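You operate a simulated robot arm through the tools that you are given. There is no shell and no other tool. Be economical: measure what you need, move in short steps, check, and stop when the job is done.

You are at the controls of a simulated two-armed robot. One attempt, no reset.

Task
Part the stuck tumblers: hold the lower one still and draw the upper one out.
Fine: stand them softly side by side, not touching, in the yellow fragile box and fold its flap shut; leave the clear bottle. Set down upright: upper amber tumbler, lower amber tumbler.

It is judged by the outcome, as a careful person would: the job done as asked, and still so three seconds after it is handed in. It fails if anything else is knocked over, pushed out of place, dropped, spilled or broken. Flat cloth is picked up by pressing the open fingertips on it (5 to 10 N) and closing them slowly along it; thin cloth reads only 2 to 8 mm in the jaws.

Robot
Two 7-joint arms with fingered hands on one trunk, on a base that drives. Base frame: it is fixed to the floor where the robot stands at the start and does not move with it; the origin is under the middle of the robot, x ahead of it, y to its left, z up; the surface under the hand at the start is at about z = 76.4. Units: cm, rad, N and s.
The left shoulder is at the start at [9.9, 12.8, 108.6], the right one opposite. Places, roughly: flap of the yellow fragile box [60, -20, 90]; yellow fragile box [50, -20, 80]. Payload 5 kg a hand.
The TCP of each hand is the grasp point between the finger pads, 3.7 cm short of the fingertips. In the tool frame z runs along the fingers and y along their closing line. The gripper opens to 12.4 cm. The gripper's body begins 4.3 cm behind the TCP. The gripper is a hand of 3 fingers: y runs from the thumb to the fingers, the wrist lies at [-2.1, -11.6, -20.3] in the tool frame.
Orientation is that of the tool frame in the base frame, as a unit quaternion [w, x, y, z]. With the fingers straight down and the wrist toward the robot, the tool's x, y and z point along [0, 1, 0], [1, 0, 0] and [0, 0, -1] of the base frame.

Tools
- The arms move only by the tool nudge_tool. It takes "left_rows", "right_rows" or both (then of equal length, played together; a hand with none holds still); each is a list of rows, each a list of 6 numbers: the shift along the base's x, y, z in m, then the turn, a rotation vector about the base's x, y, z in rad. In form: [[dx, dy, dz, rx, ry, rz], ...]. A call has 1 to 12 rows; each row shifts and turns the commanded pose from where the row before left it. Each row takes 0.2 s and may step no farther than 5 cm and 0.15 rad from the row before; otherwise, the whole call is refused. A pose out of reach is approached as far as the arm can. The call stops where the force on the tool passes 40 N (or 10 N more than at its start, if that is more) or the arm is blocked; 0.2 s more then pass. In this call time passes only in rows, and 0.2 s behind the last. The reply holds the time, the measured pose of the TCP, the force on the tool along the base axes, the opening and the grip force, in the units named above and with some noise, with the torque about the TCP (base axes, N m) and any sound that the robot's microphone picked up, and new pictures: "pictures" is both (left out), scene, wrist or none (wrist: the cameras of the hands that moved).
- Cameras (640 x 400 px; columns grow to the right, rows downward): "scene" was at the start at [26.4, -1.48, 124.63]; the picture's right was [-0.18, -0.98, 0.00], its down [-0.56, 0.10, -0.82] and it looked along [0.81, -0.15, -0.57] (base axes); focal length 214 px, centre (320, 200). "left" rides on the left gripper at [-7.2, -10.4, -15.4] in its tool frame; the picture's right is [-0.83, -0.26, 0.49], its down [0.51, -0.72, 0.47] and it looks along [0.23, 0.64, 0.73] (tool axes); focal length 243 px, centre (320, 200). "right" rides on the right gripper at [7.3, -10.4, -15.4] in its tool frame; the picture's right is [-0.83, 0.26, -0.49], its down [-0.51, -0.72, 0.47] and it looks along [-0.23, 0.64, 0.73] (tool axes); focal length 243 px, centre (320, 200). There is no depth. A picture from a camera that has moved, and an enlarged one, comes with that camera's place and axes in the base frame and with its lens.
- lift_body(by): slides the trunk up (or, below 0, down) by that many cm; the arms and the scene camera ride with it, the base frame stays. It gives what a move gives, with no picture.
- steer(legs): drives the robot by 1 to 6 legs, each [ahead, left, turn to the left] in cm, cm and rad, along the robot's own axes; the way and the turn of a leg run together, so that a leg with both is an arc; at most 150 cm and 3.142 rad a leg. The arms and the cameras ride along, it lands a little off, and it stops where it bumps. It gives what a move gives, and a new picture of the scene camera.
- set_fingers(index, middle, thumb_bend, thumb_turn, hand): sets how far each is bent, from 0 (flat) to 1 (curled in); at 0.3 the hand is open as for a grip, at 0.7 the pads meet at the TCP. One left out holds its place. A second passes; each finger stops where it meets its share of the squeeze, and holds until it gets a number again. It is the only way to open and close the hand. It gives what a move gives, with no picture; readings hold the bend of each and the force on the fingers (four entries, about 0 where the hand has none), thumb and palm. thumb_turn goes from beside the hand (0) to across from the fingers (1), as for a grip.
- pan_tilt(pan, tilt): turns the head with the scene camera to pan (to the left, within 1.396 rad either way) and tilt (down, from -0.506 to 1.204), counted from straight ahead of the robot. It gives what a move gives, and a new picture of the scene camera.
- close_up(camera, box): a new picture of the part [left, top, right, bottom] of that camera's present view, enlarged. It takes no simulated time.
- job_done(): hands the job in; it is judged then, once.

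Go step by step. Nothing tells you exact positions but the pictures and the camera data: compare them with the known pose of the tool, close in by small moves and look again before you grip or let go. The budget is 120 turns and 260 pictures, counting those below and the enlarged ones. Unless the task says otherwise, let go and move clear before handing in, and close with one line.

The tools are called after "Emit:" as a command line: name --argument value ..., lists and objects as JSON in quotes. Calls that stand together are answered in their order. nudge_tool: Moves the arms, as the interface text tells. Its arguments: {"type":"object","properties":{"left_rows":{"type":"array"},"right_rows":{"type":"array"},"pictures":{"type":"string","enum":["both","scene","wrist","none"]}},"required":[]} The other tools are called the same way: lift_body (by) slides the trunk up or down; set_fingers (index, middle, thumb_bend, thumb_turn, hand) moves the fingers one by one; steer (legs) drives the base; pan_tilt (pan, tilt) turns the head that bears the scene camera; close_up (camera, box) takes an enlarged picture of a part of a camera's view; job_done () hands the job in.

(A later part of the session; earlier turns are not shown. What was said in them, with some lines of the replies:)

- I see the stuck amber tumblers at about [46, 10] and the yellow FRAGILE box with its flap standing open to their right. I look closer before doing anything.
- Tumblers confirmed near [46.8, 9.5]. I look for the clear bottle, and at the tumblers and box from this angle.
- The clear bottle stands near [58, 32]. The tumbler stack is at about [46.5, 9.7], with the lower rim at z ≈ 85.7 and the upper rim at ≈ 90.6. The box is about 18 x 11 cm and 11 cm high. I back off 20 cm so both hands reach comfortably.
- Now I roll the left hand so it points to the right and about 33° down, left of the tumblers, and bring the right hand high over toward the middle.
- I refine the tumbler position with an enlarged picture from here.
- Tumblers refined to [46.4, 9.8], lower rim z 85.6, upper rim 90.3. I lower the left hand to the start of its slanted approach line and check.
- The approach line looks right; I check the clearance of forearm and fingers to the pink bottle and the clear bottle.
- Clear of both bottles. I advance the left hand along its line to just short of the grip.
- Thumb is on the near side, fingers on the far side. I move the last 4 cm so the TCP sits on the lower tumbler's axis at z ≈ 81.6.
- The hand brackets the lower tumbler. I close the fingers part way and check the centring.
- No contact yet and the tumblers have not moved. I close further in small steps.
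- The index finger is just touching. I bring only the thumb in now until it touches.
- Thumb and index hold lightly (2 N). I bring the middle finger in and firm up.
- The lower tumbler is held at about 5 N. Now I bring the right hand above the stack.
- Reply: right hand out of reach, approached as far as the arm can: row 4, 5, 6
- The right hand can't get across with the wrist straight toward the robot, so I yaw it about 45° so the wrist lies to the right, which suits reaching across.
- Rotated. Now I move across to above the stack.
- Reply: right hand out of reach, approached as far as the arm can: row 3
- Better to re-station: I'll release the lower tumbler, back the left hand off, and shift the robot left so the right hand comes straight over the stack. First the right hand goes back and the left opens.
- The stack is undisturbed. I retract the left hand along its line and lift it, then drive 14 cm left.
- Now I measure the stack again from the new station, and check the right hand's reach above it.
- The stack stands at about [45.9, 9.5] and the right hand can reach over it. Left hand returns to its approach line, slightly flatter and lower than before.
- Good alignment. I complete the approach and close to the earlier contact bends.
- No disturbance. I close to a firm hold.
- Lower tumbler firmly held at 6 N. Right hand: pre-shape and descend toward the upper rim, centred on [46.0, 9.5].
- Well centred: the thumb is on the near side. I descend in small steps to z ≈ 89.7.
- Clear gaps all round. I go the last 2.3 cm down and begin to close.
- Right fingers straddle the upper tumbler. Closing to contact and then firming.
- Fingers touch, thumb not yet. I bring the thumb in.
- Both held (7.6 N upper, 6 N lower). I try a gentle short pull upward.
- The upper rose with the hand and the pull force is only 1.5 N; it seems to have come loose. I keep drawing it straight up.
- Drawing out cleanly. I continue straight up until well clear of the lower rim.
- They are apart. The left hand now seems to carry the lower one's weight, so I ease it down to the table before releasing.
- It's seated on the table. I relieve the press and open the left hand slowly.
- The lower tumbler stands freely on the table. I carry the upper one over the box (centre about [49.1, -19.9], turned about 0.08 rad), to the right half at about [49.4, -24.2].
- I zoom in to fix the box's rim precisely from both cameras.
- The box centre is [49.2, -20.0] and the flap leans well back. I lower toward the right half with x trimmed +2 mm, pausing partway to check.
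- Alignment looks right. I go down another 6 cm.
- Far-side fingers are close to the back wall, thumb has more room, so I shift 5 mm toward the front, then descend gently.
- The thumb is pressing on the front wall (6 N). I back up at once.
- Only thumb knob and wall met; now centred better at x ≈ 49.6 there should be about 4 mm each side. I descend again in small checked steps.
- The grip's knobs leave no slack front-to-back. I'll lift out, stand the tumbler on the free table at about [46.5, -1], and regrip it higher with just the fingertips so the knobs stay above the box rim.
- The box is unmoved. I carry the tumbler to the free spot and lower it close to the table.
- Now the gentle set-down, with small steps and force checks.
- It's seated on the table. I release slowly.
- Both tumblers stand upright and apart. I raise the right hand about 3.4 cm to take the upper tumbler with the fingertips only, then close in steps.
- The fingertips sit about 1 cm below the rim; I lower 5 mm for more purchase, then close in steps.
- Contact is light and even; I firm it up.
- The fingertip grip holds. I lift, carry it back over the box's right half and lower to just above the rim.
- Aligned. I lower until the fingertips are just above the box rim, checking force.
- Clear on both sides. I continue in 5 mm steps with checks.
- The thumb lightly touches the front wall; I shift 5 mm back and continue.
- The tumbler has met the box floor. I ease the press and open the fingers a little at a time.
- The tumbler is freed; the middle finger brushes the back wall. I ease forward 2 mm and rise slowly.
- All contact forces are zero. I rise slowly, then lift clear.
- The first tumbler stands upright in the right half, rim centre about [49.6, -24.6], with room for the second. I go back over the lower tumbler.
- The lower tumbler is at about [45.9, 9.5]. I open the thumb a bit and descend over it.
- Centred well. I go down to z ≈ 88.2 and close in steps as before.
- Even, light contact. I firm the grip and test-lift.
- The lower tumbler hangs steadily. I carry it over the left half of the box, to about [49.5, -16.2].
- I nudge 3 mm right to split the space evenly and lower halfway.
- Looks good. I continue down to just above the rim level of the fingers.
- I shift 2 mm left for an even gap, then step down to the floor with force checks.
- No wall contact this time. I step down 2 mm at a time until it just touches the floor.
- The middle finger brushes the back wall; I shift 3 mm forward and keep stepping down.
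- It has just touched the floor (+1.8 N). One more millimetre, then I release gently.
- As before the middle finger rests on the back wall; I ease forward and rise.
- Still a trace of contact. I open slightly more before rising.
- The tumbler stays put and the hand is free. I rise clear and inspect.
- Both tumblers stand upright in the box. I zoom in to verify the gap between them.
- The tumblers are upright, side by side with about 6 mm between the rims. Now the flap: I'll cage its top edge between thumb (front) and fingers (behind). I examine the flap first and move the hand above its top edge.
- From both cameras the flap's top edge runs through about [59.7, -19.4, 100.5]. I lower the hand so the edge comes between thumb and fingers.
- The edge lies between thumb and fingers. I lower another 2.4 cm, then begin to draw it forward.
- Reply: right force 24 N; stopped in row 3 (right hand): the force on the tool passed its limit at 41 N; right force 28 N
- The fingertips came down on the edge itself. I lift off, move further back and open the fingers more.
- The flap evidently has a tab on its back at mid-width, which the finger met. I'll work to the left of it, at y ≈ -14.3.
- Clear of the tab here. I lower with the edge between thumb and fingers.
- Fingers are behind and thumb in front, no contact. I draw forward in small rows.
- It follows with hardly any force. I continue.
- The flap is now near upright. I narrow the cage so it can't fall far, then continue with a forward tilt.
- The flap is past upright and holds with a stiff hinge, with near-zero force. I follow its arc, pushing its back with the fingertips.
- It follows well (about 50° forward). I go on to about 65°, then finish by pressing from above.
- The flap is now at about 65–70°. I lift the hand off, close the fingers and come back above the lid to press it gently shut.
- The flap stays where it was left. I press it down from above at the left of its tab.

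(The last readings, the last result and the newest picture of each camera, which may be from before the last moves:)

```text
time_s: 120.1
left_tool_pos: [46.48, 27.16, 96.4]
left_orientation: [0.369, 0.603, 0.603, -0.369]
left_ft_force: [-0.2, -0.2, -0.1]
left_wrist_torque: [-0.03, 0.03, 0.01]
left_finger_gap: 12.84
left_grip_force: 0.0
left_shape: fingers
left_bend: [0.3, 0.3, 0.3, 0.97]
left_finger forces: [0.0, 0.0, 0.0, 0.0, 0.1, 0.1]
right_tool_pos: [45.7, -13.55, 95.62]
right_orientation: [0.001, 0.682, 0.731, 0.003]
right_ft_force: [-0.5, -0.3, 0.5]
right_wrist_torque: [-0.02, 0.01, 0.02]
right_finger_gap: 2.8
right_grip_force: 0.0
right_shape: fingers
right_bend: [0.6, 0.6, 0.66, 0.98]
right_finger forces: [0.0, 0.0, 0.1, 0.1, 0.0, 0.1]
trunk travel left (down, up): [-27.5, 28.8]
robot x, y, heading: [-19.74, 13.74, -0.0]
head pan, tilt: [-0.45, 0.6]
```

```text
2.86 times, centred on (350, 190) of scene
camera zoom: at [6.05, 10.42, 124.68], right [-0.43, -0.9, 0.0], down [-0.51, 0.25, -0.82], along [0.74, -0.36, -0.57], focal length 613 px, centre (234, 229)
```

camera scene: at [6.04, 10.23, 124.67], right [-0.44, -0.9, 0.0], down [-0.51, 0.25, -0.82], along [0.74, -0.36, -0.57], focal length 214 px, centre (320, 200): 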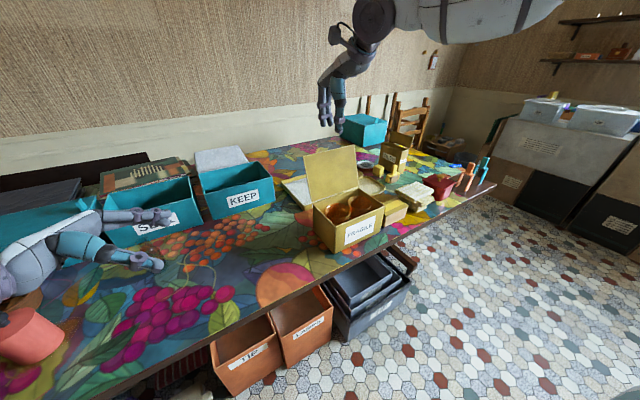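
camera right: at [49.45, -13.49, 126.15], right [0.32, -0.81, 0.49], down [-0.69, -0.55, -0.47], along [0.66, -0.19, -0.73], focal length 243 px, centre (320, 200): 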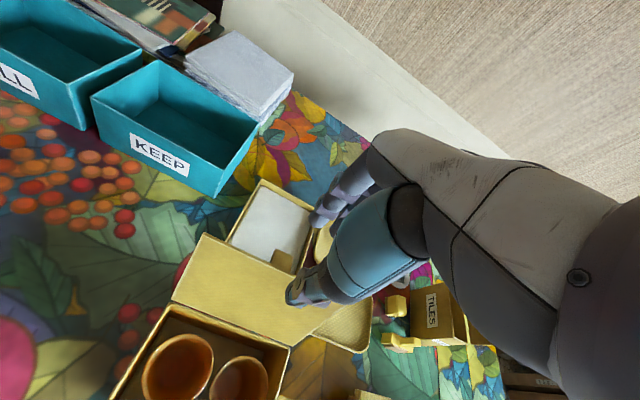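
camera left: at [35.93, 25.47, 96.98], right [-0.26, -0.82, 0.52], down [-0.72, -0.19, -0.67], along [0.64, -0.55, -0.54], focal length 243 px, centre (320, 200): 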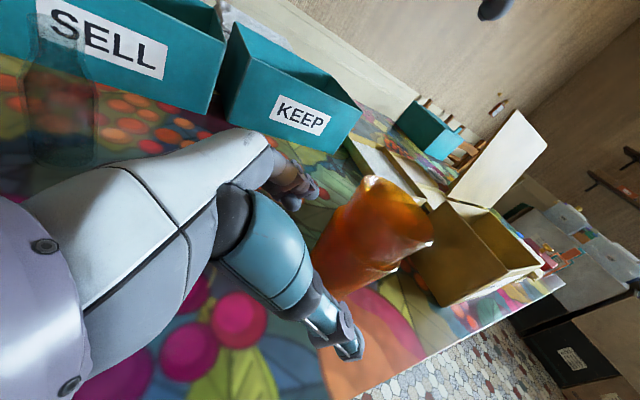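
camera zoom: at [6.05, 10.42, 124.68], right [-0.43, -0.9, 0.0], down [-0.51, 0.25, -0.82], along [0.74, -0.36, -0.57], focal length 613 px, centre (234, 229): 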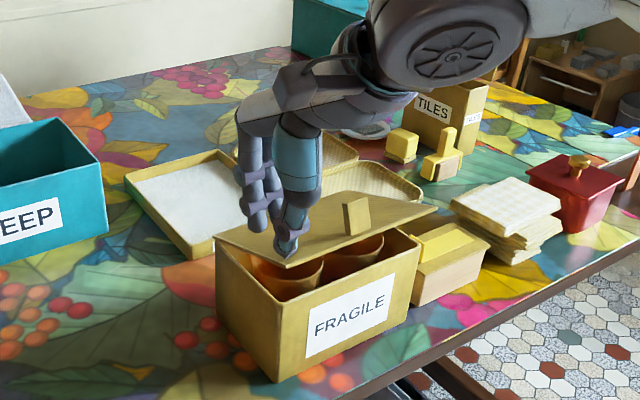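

The fingertips bear on the lid and it is going down. I move 1 cm inward and keep lowering gently.

Emit:
nudge_tool --right_rows '[[0.01, 0, -0.006, 0, 0, 0], [0, 0, -0.008, 0, 0, 0]]' --pictures "none"

Emit:
nudge_tool --right_rows '[[0, 0, -0.007, 0, 0, 0], [0, 0, -0.006, 0, 0, 0]]' --pictures "none"

Emit:
close_up --camera "scene" --box '[290, 120, 410, 260]'

```text
time_s: 120.7
left_tool_pos: [46.52, 27.0, 96.38]
left_orientation: [0.37, 0.603, 0.603, -0.369]
left_ft_force: [0.2, 0.0, -0.1]
left_wrist_torque: [-0.01, -0.01, 0.0]
left_finger_gap: 12.84
left_grip_force: 0.1
left_shape: fingers
left_bend: [0.3, 0.3, 0.3, 0.97]
left_finger forces: [0.0, 0.0, 0.0, 0.0, 0.0, 0.1]
right_tool_pos: [46.71, -13.6, 94.26]
right_orientation: [0.003, 0.682, 0.731, 0.003]
right_ft_force: [0.6, -1.5, 0.0]
right_wrist_torque: [-0.03, -0.02, 0.01]
right_finger_gap: 2.82
right_grip_force: 0.0
right_shape: fingers
right_bend: [0.6, 0.6, 0.66, 0.98]
right_finger forces: [0.0, 0.0, 0.0, 0.0, 0.0, 0.0]
trunk travel left (down, up): [-27.5, 28.8]
robot x, y, heading: [-19.86, 13.99, 0.004]
head pan, tilt: [-0.45, 0.6]
```

```text
time_s: 121.3
left_tool_pos: [46.39, 27.15, 96.32]
left_orientation: [0.37, 0.603, 0.603, -0.369]
left_ft_force: [0.7, -0.1, -0.6]
left_wrist_torque: [-0.01, 0.02, -0.02]
left_finger_gap: 12.85
left_grip_force: 0.0
left_shape: fingers
left_bend: [0.3, 0.3, 0.3, 0.97]
left_finger forces: [0.0, 0.0, 0.1, 0.1, 0.0, 0.0]
right_tool_pos: [46.76, -13.55, 93.11]
right_orientation: [0.003, 0.682, 0.732, 0.002]
right_ft_force: [0.7, 0.4, 0.3]
right_wrist_torque: [0.0, 0.0, -0.01]
right_finger_gap: 2.82
right_grip_force: 0.1
right_shape: fingers
right_bend: [0.6, 0.6, 0.66, 0.98]
right_finger forces: [0.0, 0.0, 0.0, 0.0, 0.1, 0.0]
trunk travel left (down, up): [-27.5, 28.8]
robot x, y, heading: [-19.82, 14.06, 0.003]
head pan, tilt: [-0.45, 0.6]
```

```text
2.86 times, centred on (350, 190) of scene
camera zoom: at [6.03, 10.42, 124.68], right [-0.43, -0.9, 0.0], down [-0.51, 0.25, -0.83], along [0.74, -0.36, -0.56], focal length 613 px, centre (234, 229)
```

zoom: 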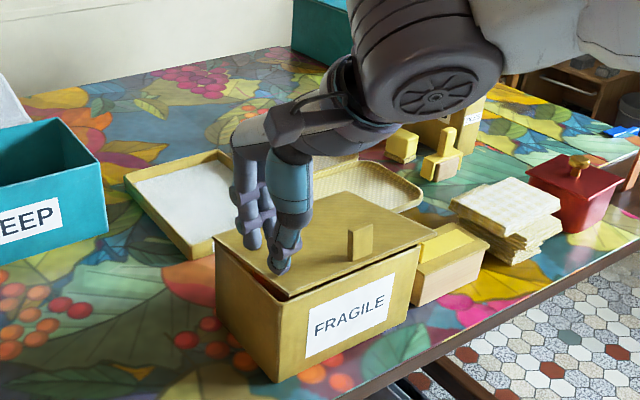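

The lid is nearly shut with negligible force. I continue in small steps until it seats.

Emit:
nudge_tool --right_rows '[[0, 0, -0.005, 0, 0, 0], [0, 0, -0.004, 0, 0, 0]]' --pictures "none"

Emit:
nudge_tool --right_rows '[[0, 0, -0.003, 0, 0, 0]]' --pictures "none"

Emit:
close_up --camera "scene" --box '[300, 170, 400, 260]'

```text
time_s: 121.9
left_tool_pos: [46.43, 27.1, 96.41]
left_orientation: [0.369, 0.603, 0.603, -0.369]
left_ft_force: [-0.3, 0.3, 0.4]
left_wrist_torque: [-0.01, 0.01, 0.0]
left_finger_gap: 12.82
left_grip_force: 0.0
left_shape: fingers
left_bend: [0.3, 0.3, 0.3, 0.97]
left_finger forces: [0.0, 0.0, 0.0, 0.0, 0.0, 0.0]
right_tool_pos: [46.82, -13.55, 92.11]
right_orientation: [0.003, 0.682, 0.731, 0.001]
right_ft_force: [-0.2, 0.0, -0.4]
right_wrist_torque: [0.0, 0.01, 0.0]
right_finger_gap: 2.81
right_grip_force: 0.0
right_shape: fingers
right_bend: [0.6, 0.6, 0.66, 0.98]
right_finger forces: [0.0, 0.0, 0.0, 0.0, 0.1, 0.1]
trunk travel left (down, up): [-27.5, 28.8]
robot x, y, heading: [-19.62, 14.04, 0.002]
head pan, tilt: [-0.45, 0.6]
```

```text
time_s: 122.3
left_tool_pos: [46.49, 27.12, 96.5]
left_orientation: [0.369, 0.603, 0.603, -0.37]
left_ft_force: [-0.9, 0.3, -0.4]
left_wrist_torque: [0.01, -0.01, 0.0]
left_finger_gap: 12.84
left_grip_force: 0.0
left_shape: fingers
left_bend: [0.3, 0.3, 0.3, 0.97]
left_finger forces: [0.1, 0.0, 0.0, 0.0, 0.0, 0.1]
right_tool_pos: [46.69, -13.46, 91.87]
right_orientation: [0.002, 0.682, 0.731, 0.002]
right_ft_force: [-0.4, 0.5, 0.1]
right_wrist_torque: [-0.04, 0.02, -0.02]
right_finger_gap: 2.81
right_grip_force: 0.1
right_shape: fingers
right_bend: [0.6, 0.6, 0.66, 0.98]
right_finger forces: [0.0, 0.0, 0.1, 0.0, 0.0, 0.0]
trunk travel left (down, up): [-27.5, 28.8]
robot x, y, heading: [-19.64, 14.11, 0.001]
head pan, tilt: [-0.45, 0.6]
```

```text
4.44 times, centred on (350, 215) of scene
camera zoom: at [6.04, 10.42, 124.68], right [-0.43, -0.9, 0.0], down [-0.51, 0.25, -0.82], along [0.74, -0.36, -0.57], focal length 953 px, centre (187, 133)
```

zoom: 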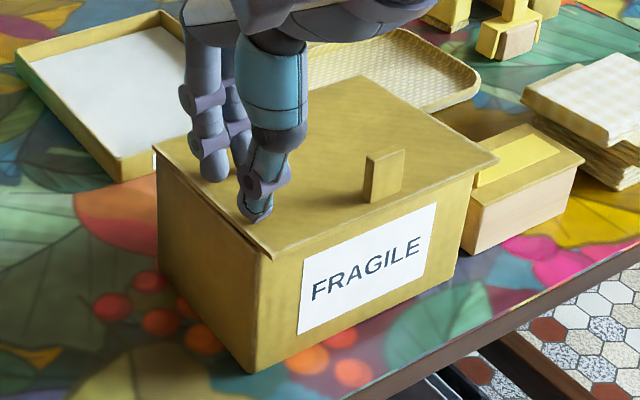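

Nearly seated. A few more millimetres until I feel a light resistance.

Emit:
nudge_tool --right_rows '[[0, 0, -0.003, 0, 0, 0]]' --pictures "none"

Emit:
nudge_tool --right_rows '[[0, 0, -0.003, 0, 0, 0]]' --pictures "none"

Emit:
close_up --camera "scene" --box '[300, 170, 400, 260]'

```text
time_s: 122.7
left_tool_pos: [46.38, 27.09, 96.38]
left_orientation: [0.369, 0.604, 0.602, -0.369]
left_ft_force: [0.5, 0.1, 0.5]
left_wrist_torque: [0.02, -0.03, 0.01]
left_finger_gap: 12.85
left_grip_force: 0.1
left_shape: fingers
left_bend: [0.3, 0.3, 0.3, 0.97]
left_finger forces: [0.1, 0.0, 0.0, 0.0, 0.0, 0.0]
right_tool_pos: [46.8, -13.43, 91.49]
right_orientation: [0.003, 0.682, 0.731, 0.002]
right_ft_force: [0.6, 0.4, 1.3]
right_wrist_torque: [-0.01, -0.01, 0.01]
right_finger_gap: 2.83
right_grip_force: 0.1
right_shape: fingers
right_bend: [0.6, 0.6, 0.66, 0.98]
right_finger forces: [0.0, 0.1, 0.0, 0.1, 0.0, 0.1]
trunk travel left (down, up): [-27.5, 28.8]
robot x, y, heading: [-19.65, 13.89, -0.001]
head pan, tilt: [-0.45, 0.6]
```

```text
time_s: 123.1
left_tool_pos: [46.41, 27.09, 96.45]
left_orientation: [0.37, 0.603, 0.603, -0.369]
left_ft_force: [0.9, 1.2, 0.2]
left_wrist_torque: [0.0, 0.01, 0.0]
left_finger_gap: 12.83
left_grip_force: 0.1
left_shape: fingers
left_bend: [0.3, 0.3, 0.3, 0.97]
left_finger forces: [0.0, 0.1, 0.0, 0.0, 0.0, 0.0]
right_tool_pos: [46.79, -13.46, 91.29]
right_orientation: [0.004, 0.683, 0.731, 0.003]
right_ft_force: [1.5, -1.7, 8.9]
right_wrist_torque: [-0.04, -0.29, -0.01]
right_finger_gap: 2.79
right_grip_force: 4.3
right_shape: fingers
right_bend: [0.6, 0.6, 0.66, 0.98]
right_finger forces: [3.9, 4.7, 0.1, 0.0, 0.0, 0.0]
trunk travel left (down, up): [-27.5, 28.8]
robot x, y, heading: [-19.77, 14.27, -0.002]
head pan, tilt: [-0.45, 0.6]
```

```text
4.44 times, centred on (350, 215) of scene
camera zoom: at [5.95, 10.44, 124.71], right [-0.43, -0.9, 0.0], down [-0.51, 0.25, -0.83], along [0.74, -0.36, -0.56], focal length 953 px, centre (187, 133)
```

zoom: 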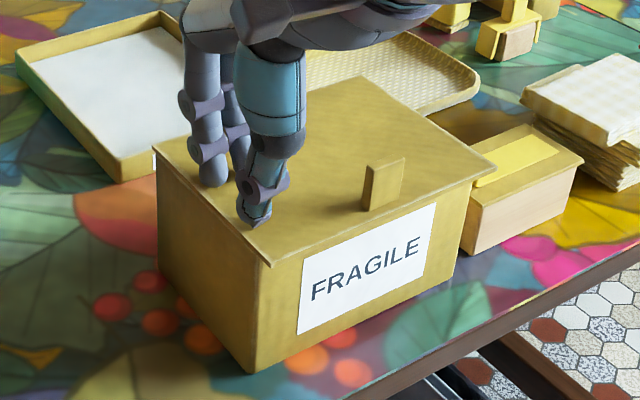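

The lid is seated. I lift off and move both hands clear, then inspect.

Emit:
nudge_tool --right_rows '[[0, 0, 0.01, 0, 0, 0], [0, 0, 0.03, 0, 0, 0], [0, 0, 0.04, 0, 0, 0], [0, 0, 0.04, 0, 0, 0], [0, -0.04, 0.02, 0, 0, 0], [0, -0.045, 0, 0, 0, 0], [0, -0.045, 0, 0, 0, 0], [0, -0.045, 0, 0, 0, 0], [0, -0.045, 0, 0, 0, 0]]' --left_rows '[[0, 0.005, 0.02, 0, 0, 0], [0, 0.005, 0.02, 0, 0, 0], [0, 0.005, 0.02, 0, 0, 0], [0, 0, 0.02, 0, 0, 0], [0, 0, 0.02, 0, 0, 0], [0, 0, 0, 0, 0, 0], [0, 0, 0, 0, 0, 0], [0, 0, 0, 0, 0, 0], [0, 0, 0, 0, 0, 0]]' --pictures "scene"

Emit:
close_up --camera "scene" --box '[300, 150, 420, 260]'

Emit:
pan_tilt --pan 0.1 --tilt 0.6

```text
time_s: 125.1
left_tool_pos: [46.53, 28.55, 106.33]
left_orientation: [0.369, 0.603, 0.603, -0.369]
left_ft_force: [-0.1, 0.0, -1.2]
left_wrist_torque: [0.01, -0.01, 0.0]
left_finger_gap: 12.84
left_grip_force: 0.3
left_shape: fingers
left_bend: [0.3, 0.3, 0.3, 0.97]
left_finger forces: [0.1, 0.1, 0.0, 0.0, 0.0, 0.0]
right_tool_pos: [46.72, -35.42, 105.2]
right_orientation: [0.002, 0.681, 0.732, 0.002]
right_ft_force: [-0.6, 0.5, 0.0]
right_wrist_torque: [0.05, -0.01, 0.02]
right_finger_gap: 2.82
right_grip_force: 0.1
right_shape: fingers
right_bend: [0.6, 0.6, 0.66, 0.98]
right_finger forces: [0.0, 0.0, 0.1, 0.1, 0.1, 0.0]
trunk travel left (down, up): [-27.5, 28.8]
robot x, y, heading: [-19.34, 14.42, 0.001]
head pan, tilt: [-0.45, 0.6]
camera scene: at [6.02, 10.25, 124.68], right [-0.43, -0.9, 0.0], down [-0.51, 0.25, -0.82], along [0.74, -0.36, -0.57], focal length 214 px, centre (320, 200)
```

scene: 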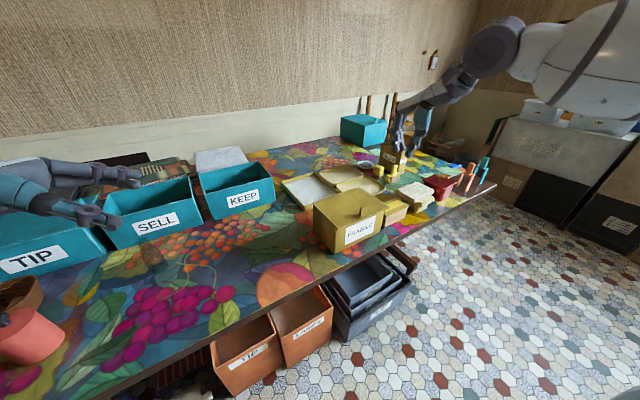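

```text
3.64 times, centred on (360, 205) of scene
camera zoom: at [6.02, 10.25, 124.68], right [-0.43, -0.9, 0.0], down [-0.51, 0.25, -0.82], along [0.74, -0.36, -0.57], focal length 780 px, centre (174, 182)
```

zoom: 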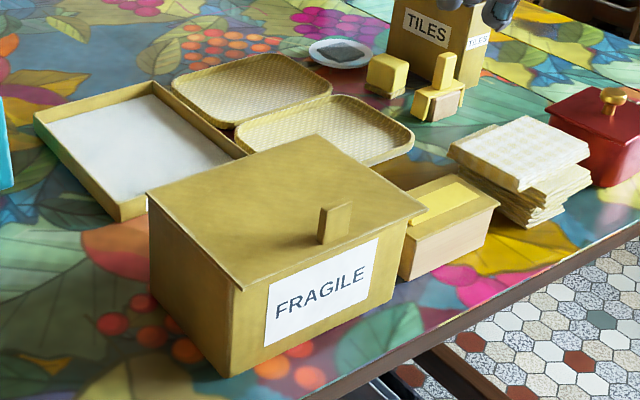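

```text
time_s: 126.0
left_tool_pos: [46.44, 28.59, 106.39]
left_orientation: [0.369, 0.603, 0.603, -0.37]
left_ft_force: [-0.2, -0.3, 0.2]
left_wrist_torque: [0.04, -0.01, -0.02]
left_finger_gap: 12.85
left_grip_force: 0.1
left_shape: fingers
left_bend: [0.3, 0.3, 0.3, 0.97]
left_finger forces: [0.0, 0.0, 0.0, 0.0, 0.1, 0.1]
right_tool_pos: [46.78, -35.29, 105.23]
right_orientation: [0.002, 0.682, 0.731, 0.003]
right_ft_force: [0.3, 0.3, -0.4]
right_wrist_torque: [-0.01, 0.0, 0.0]
right_finger_gap: 2.84
right_grip_force: 0.0
right_shape: fingers
right_bend: [0.6, 0.6, 0.66, 0.98]
right_finger forces: [0.0, 0.0, 0.0, 0.0, 0.1, 0.0]
trunk travel left (down, up): [-27.5, 28.8]
robot x, y, heading: [-19.49, 14.27, -0.002]
head pan, tilt: [0.099, 0.6]
camera scene: at [6.86, 15.13, 124.69], right [0.1, -1.0, 0.0], down [-0.56, -0.06, -0.83], along [0.82, 0.08, -0.56], focal length 214 px, centre (320, 200)
```

scene: 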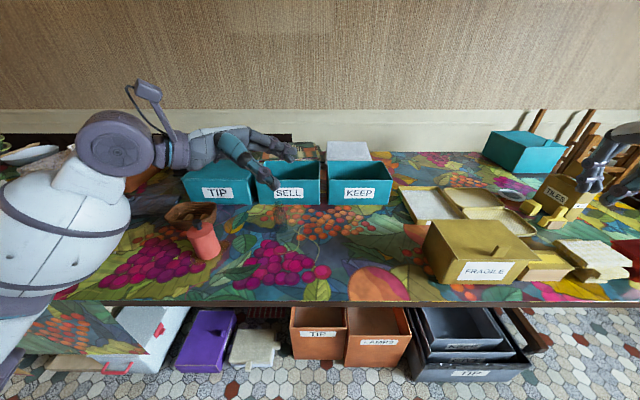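

The flap is closed and everything else stands as it was. A last check that the clear bottle is still upright.

Emit:
close_up --camera "scene" --box '[230, 170, 340, 260]'

```text
4.44 times, centred on (285, 215) of scene
camera zoom: at [6.86, 15.13, 124.69], right [0.1, -1.0, 0.0], down [-0.56, -0.06, -0.83], along [0.82, 0.08, -0.56], focal length 953 px, centre (476, 133)
```

zoom: 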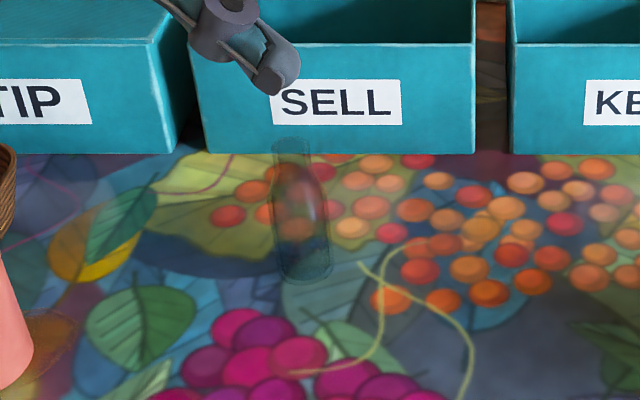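

The clear bottle stands undisturbed, the flap is shut, and both hands are clear, so I hand the job in.

Emit:
job_done

```text
The job is handed in.
```

The two amber tumblers are parted and stand upright side by side, about 6 mm apart, in the yellow FRAGILE box with its flap folded shut; the clear bottle was left untouched.
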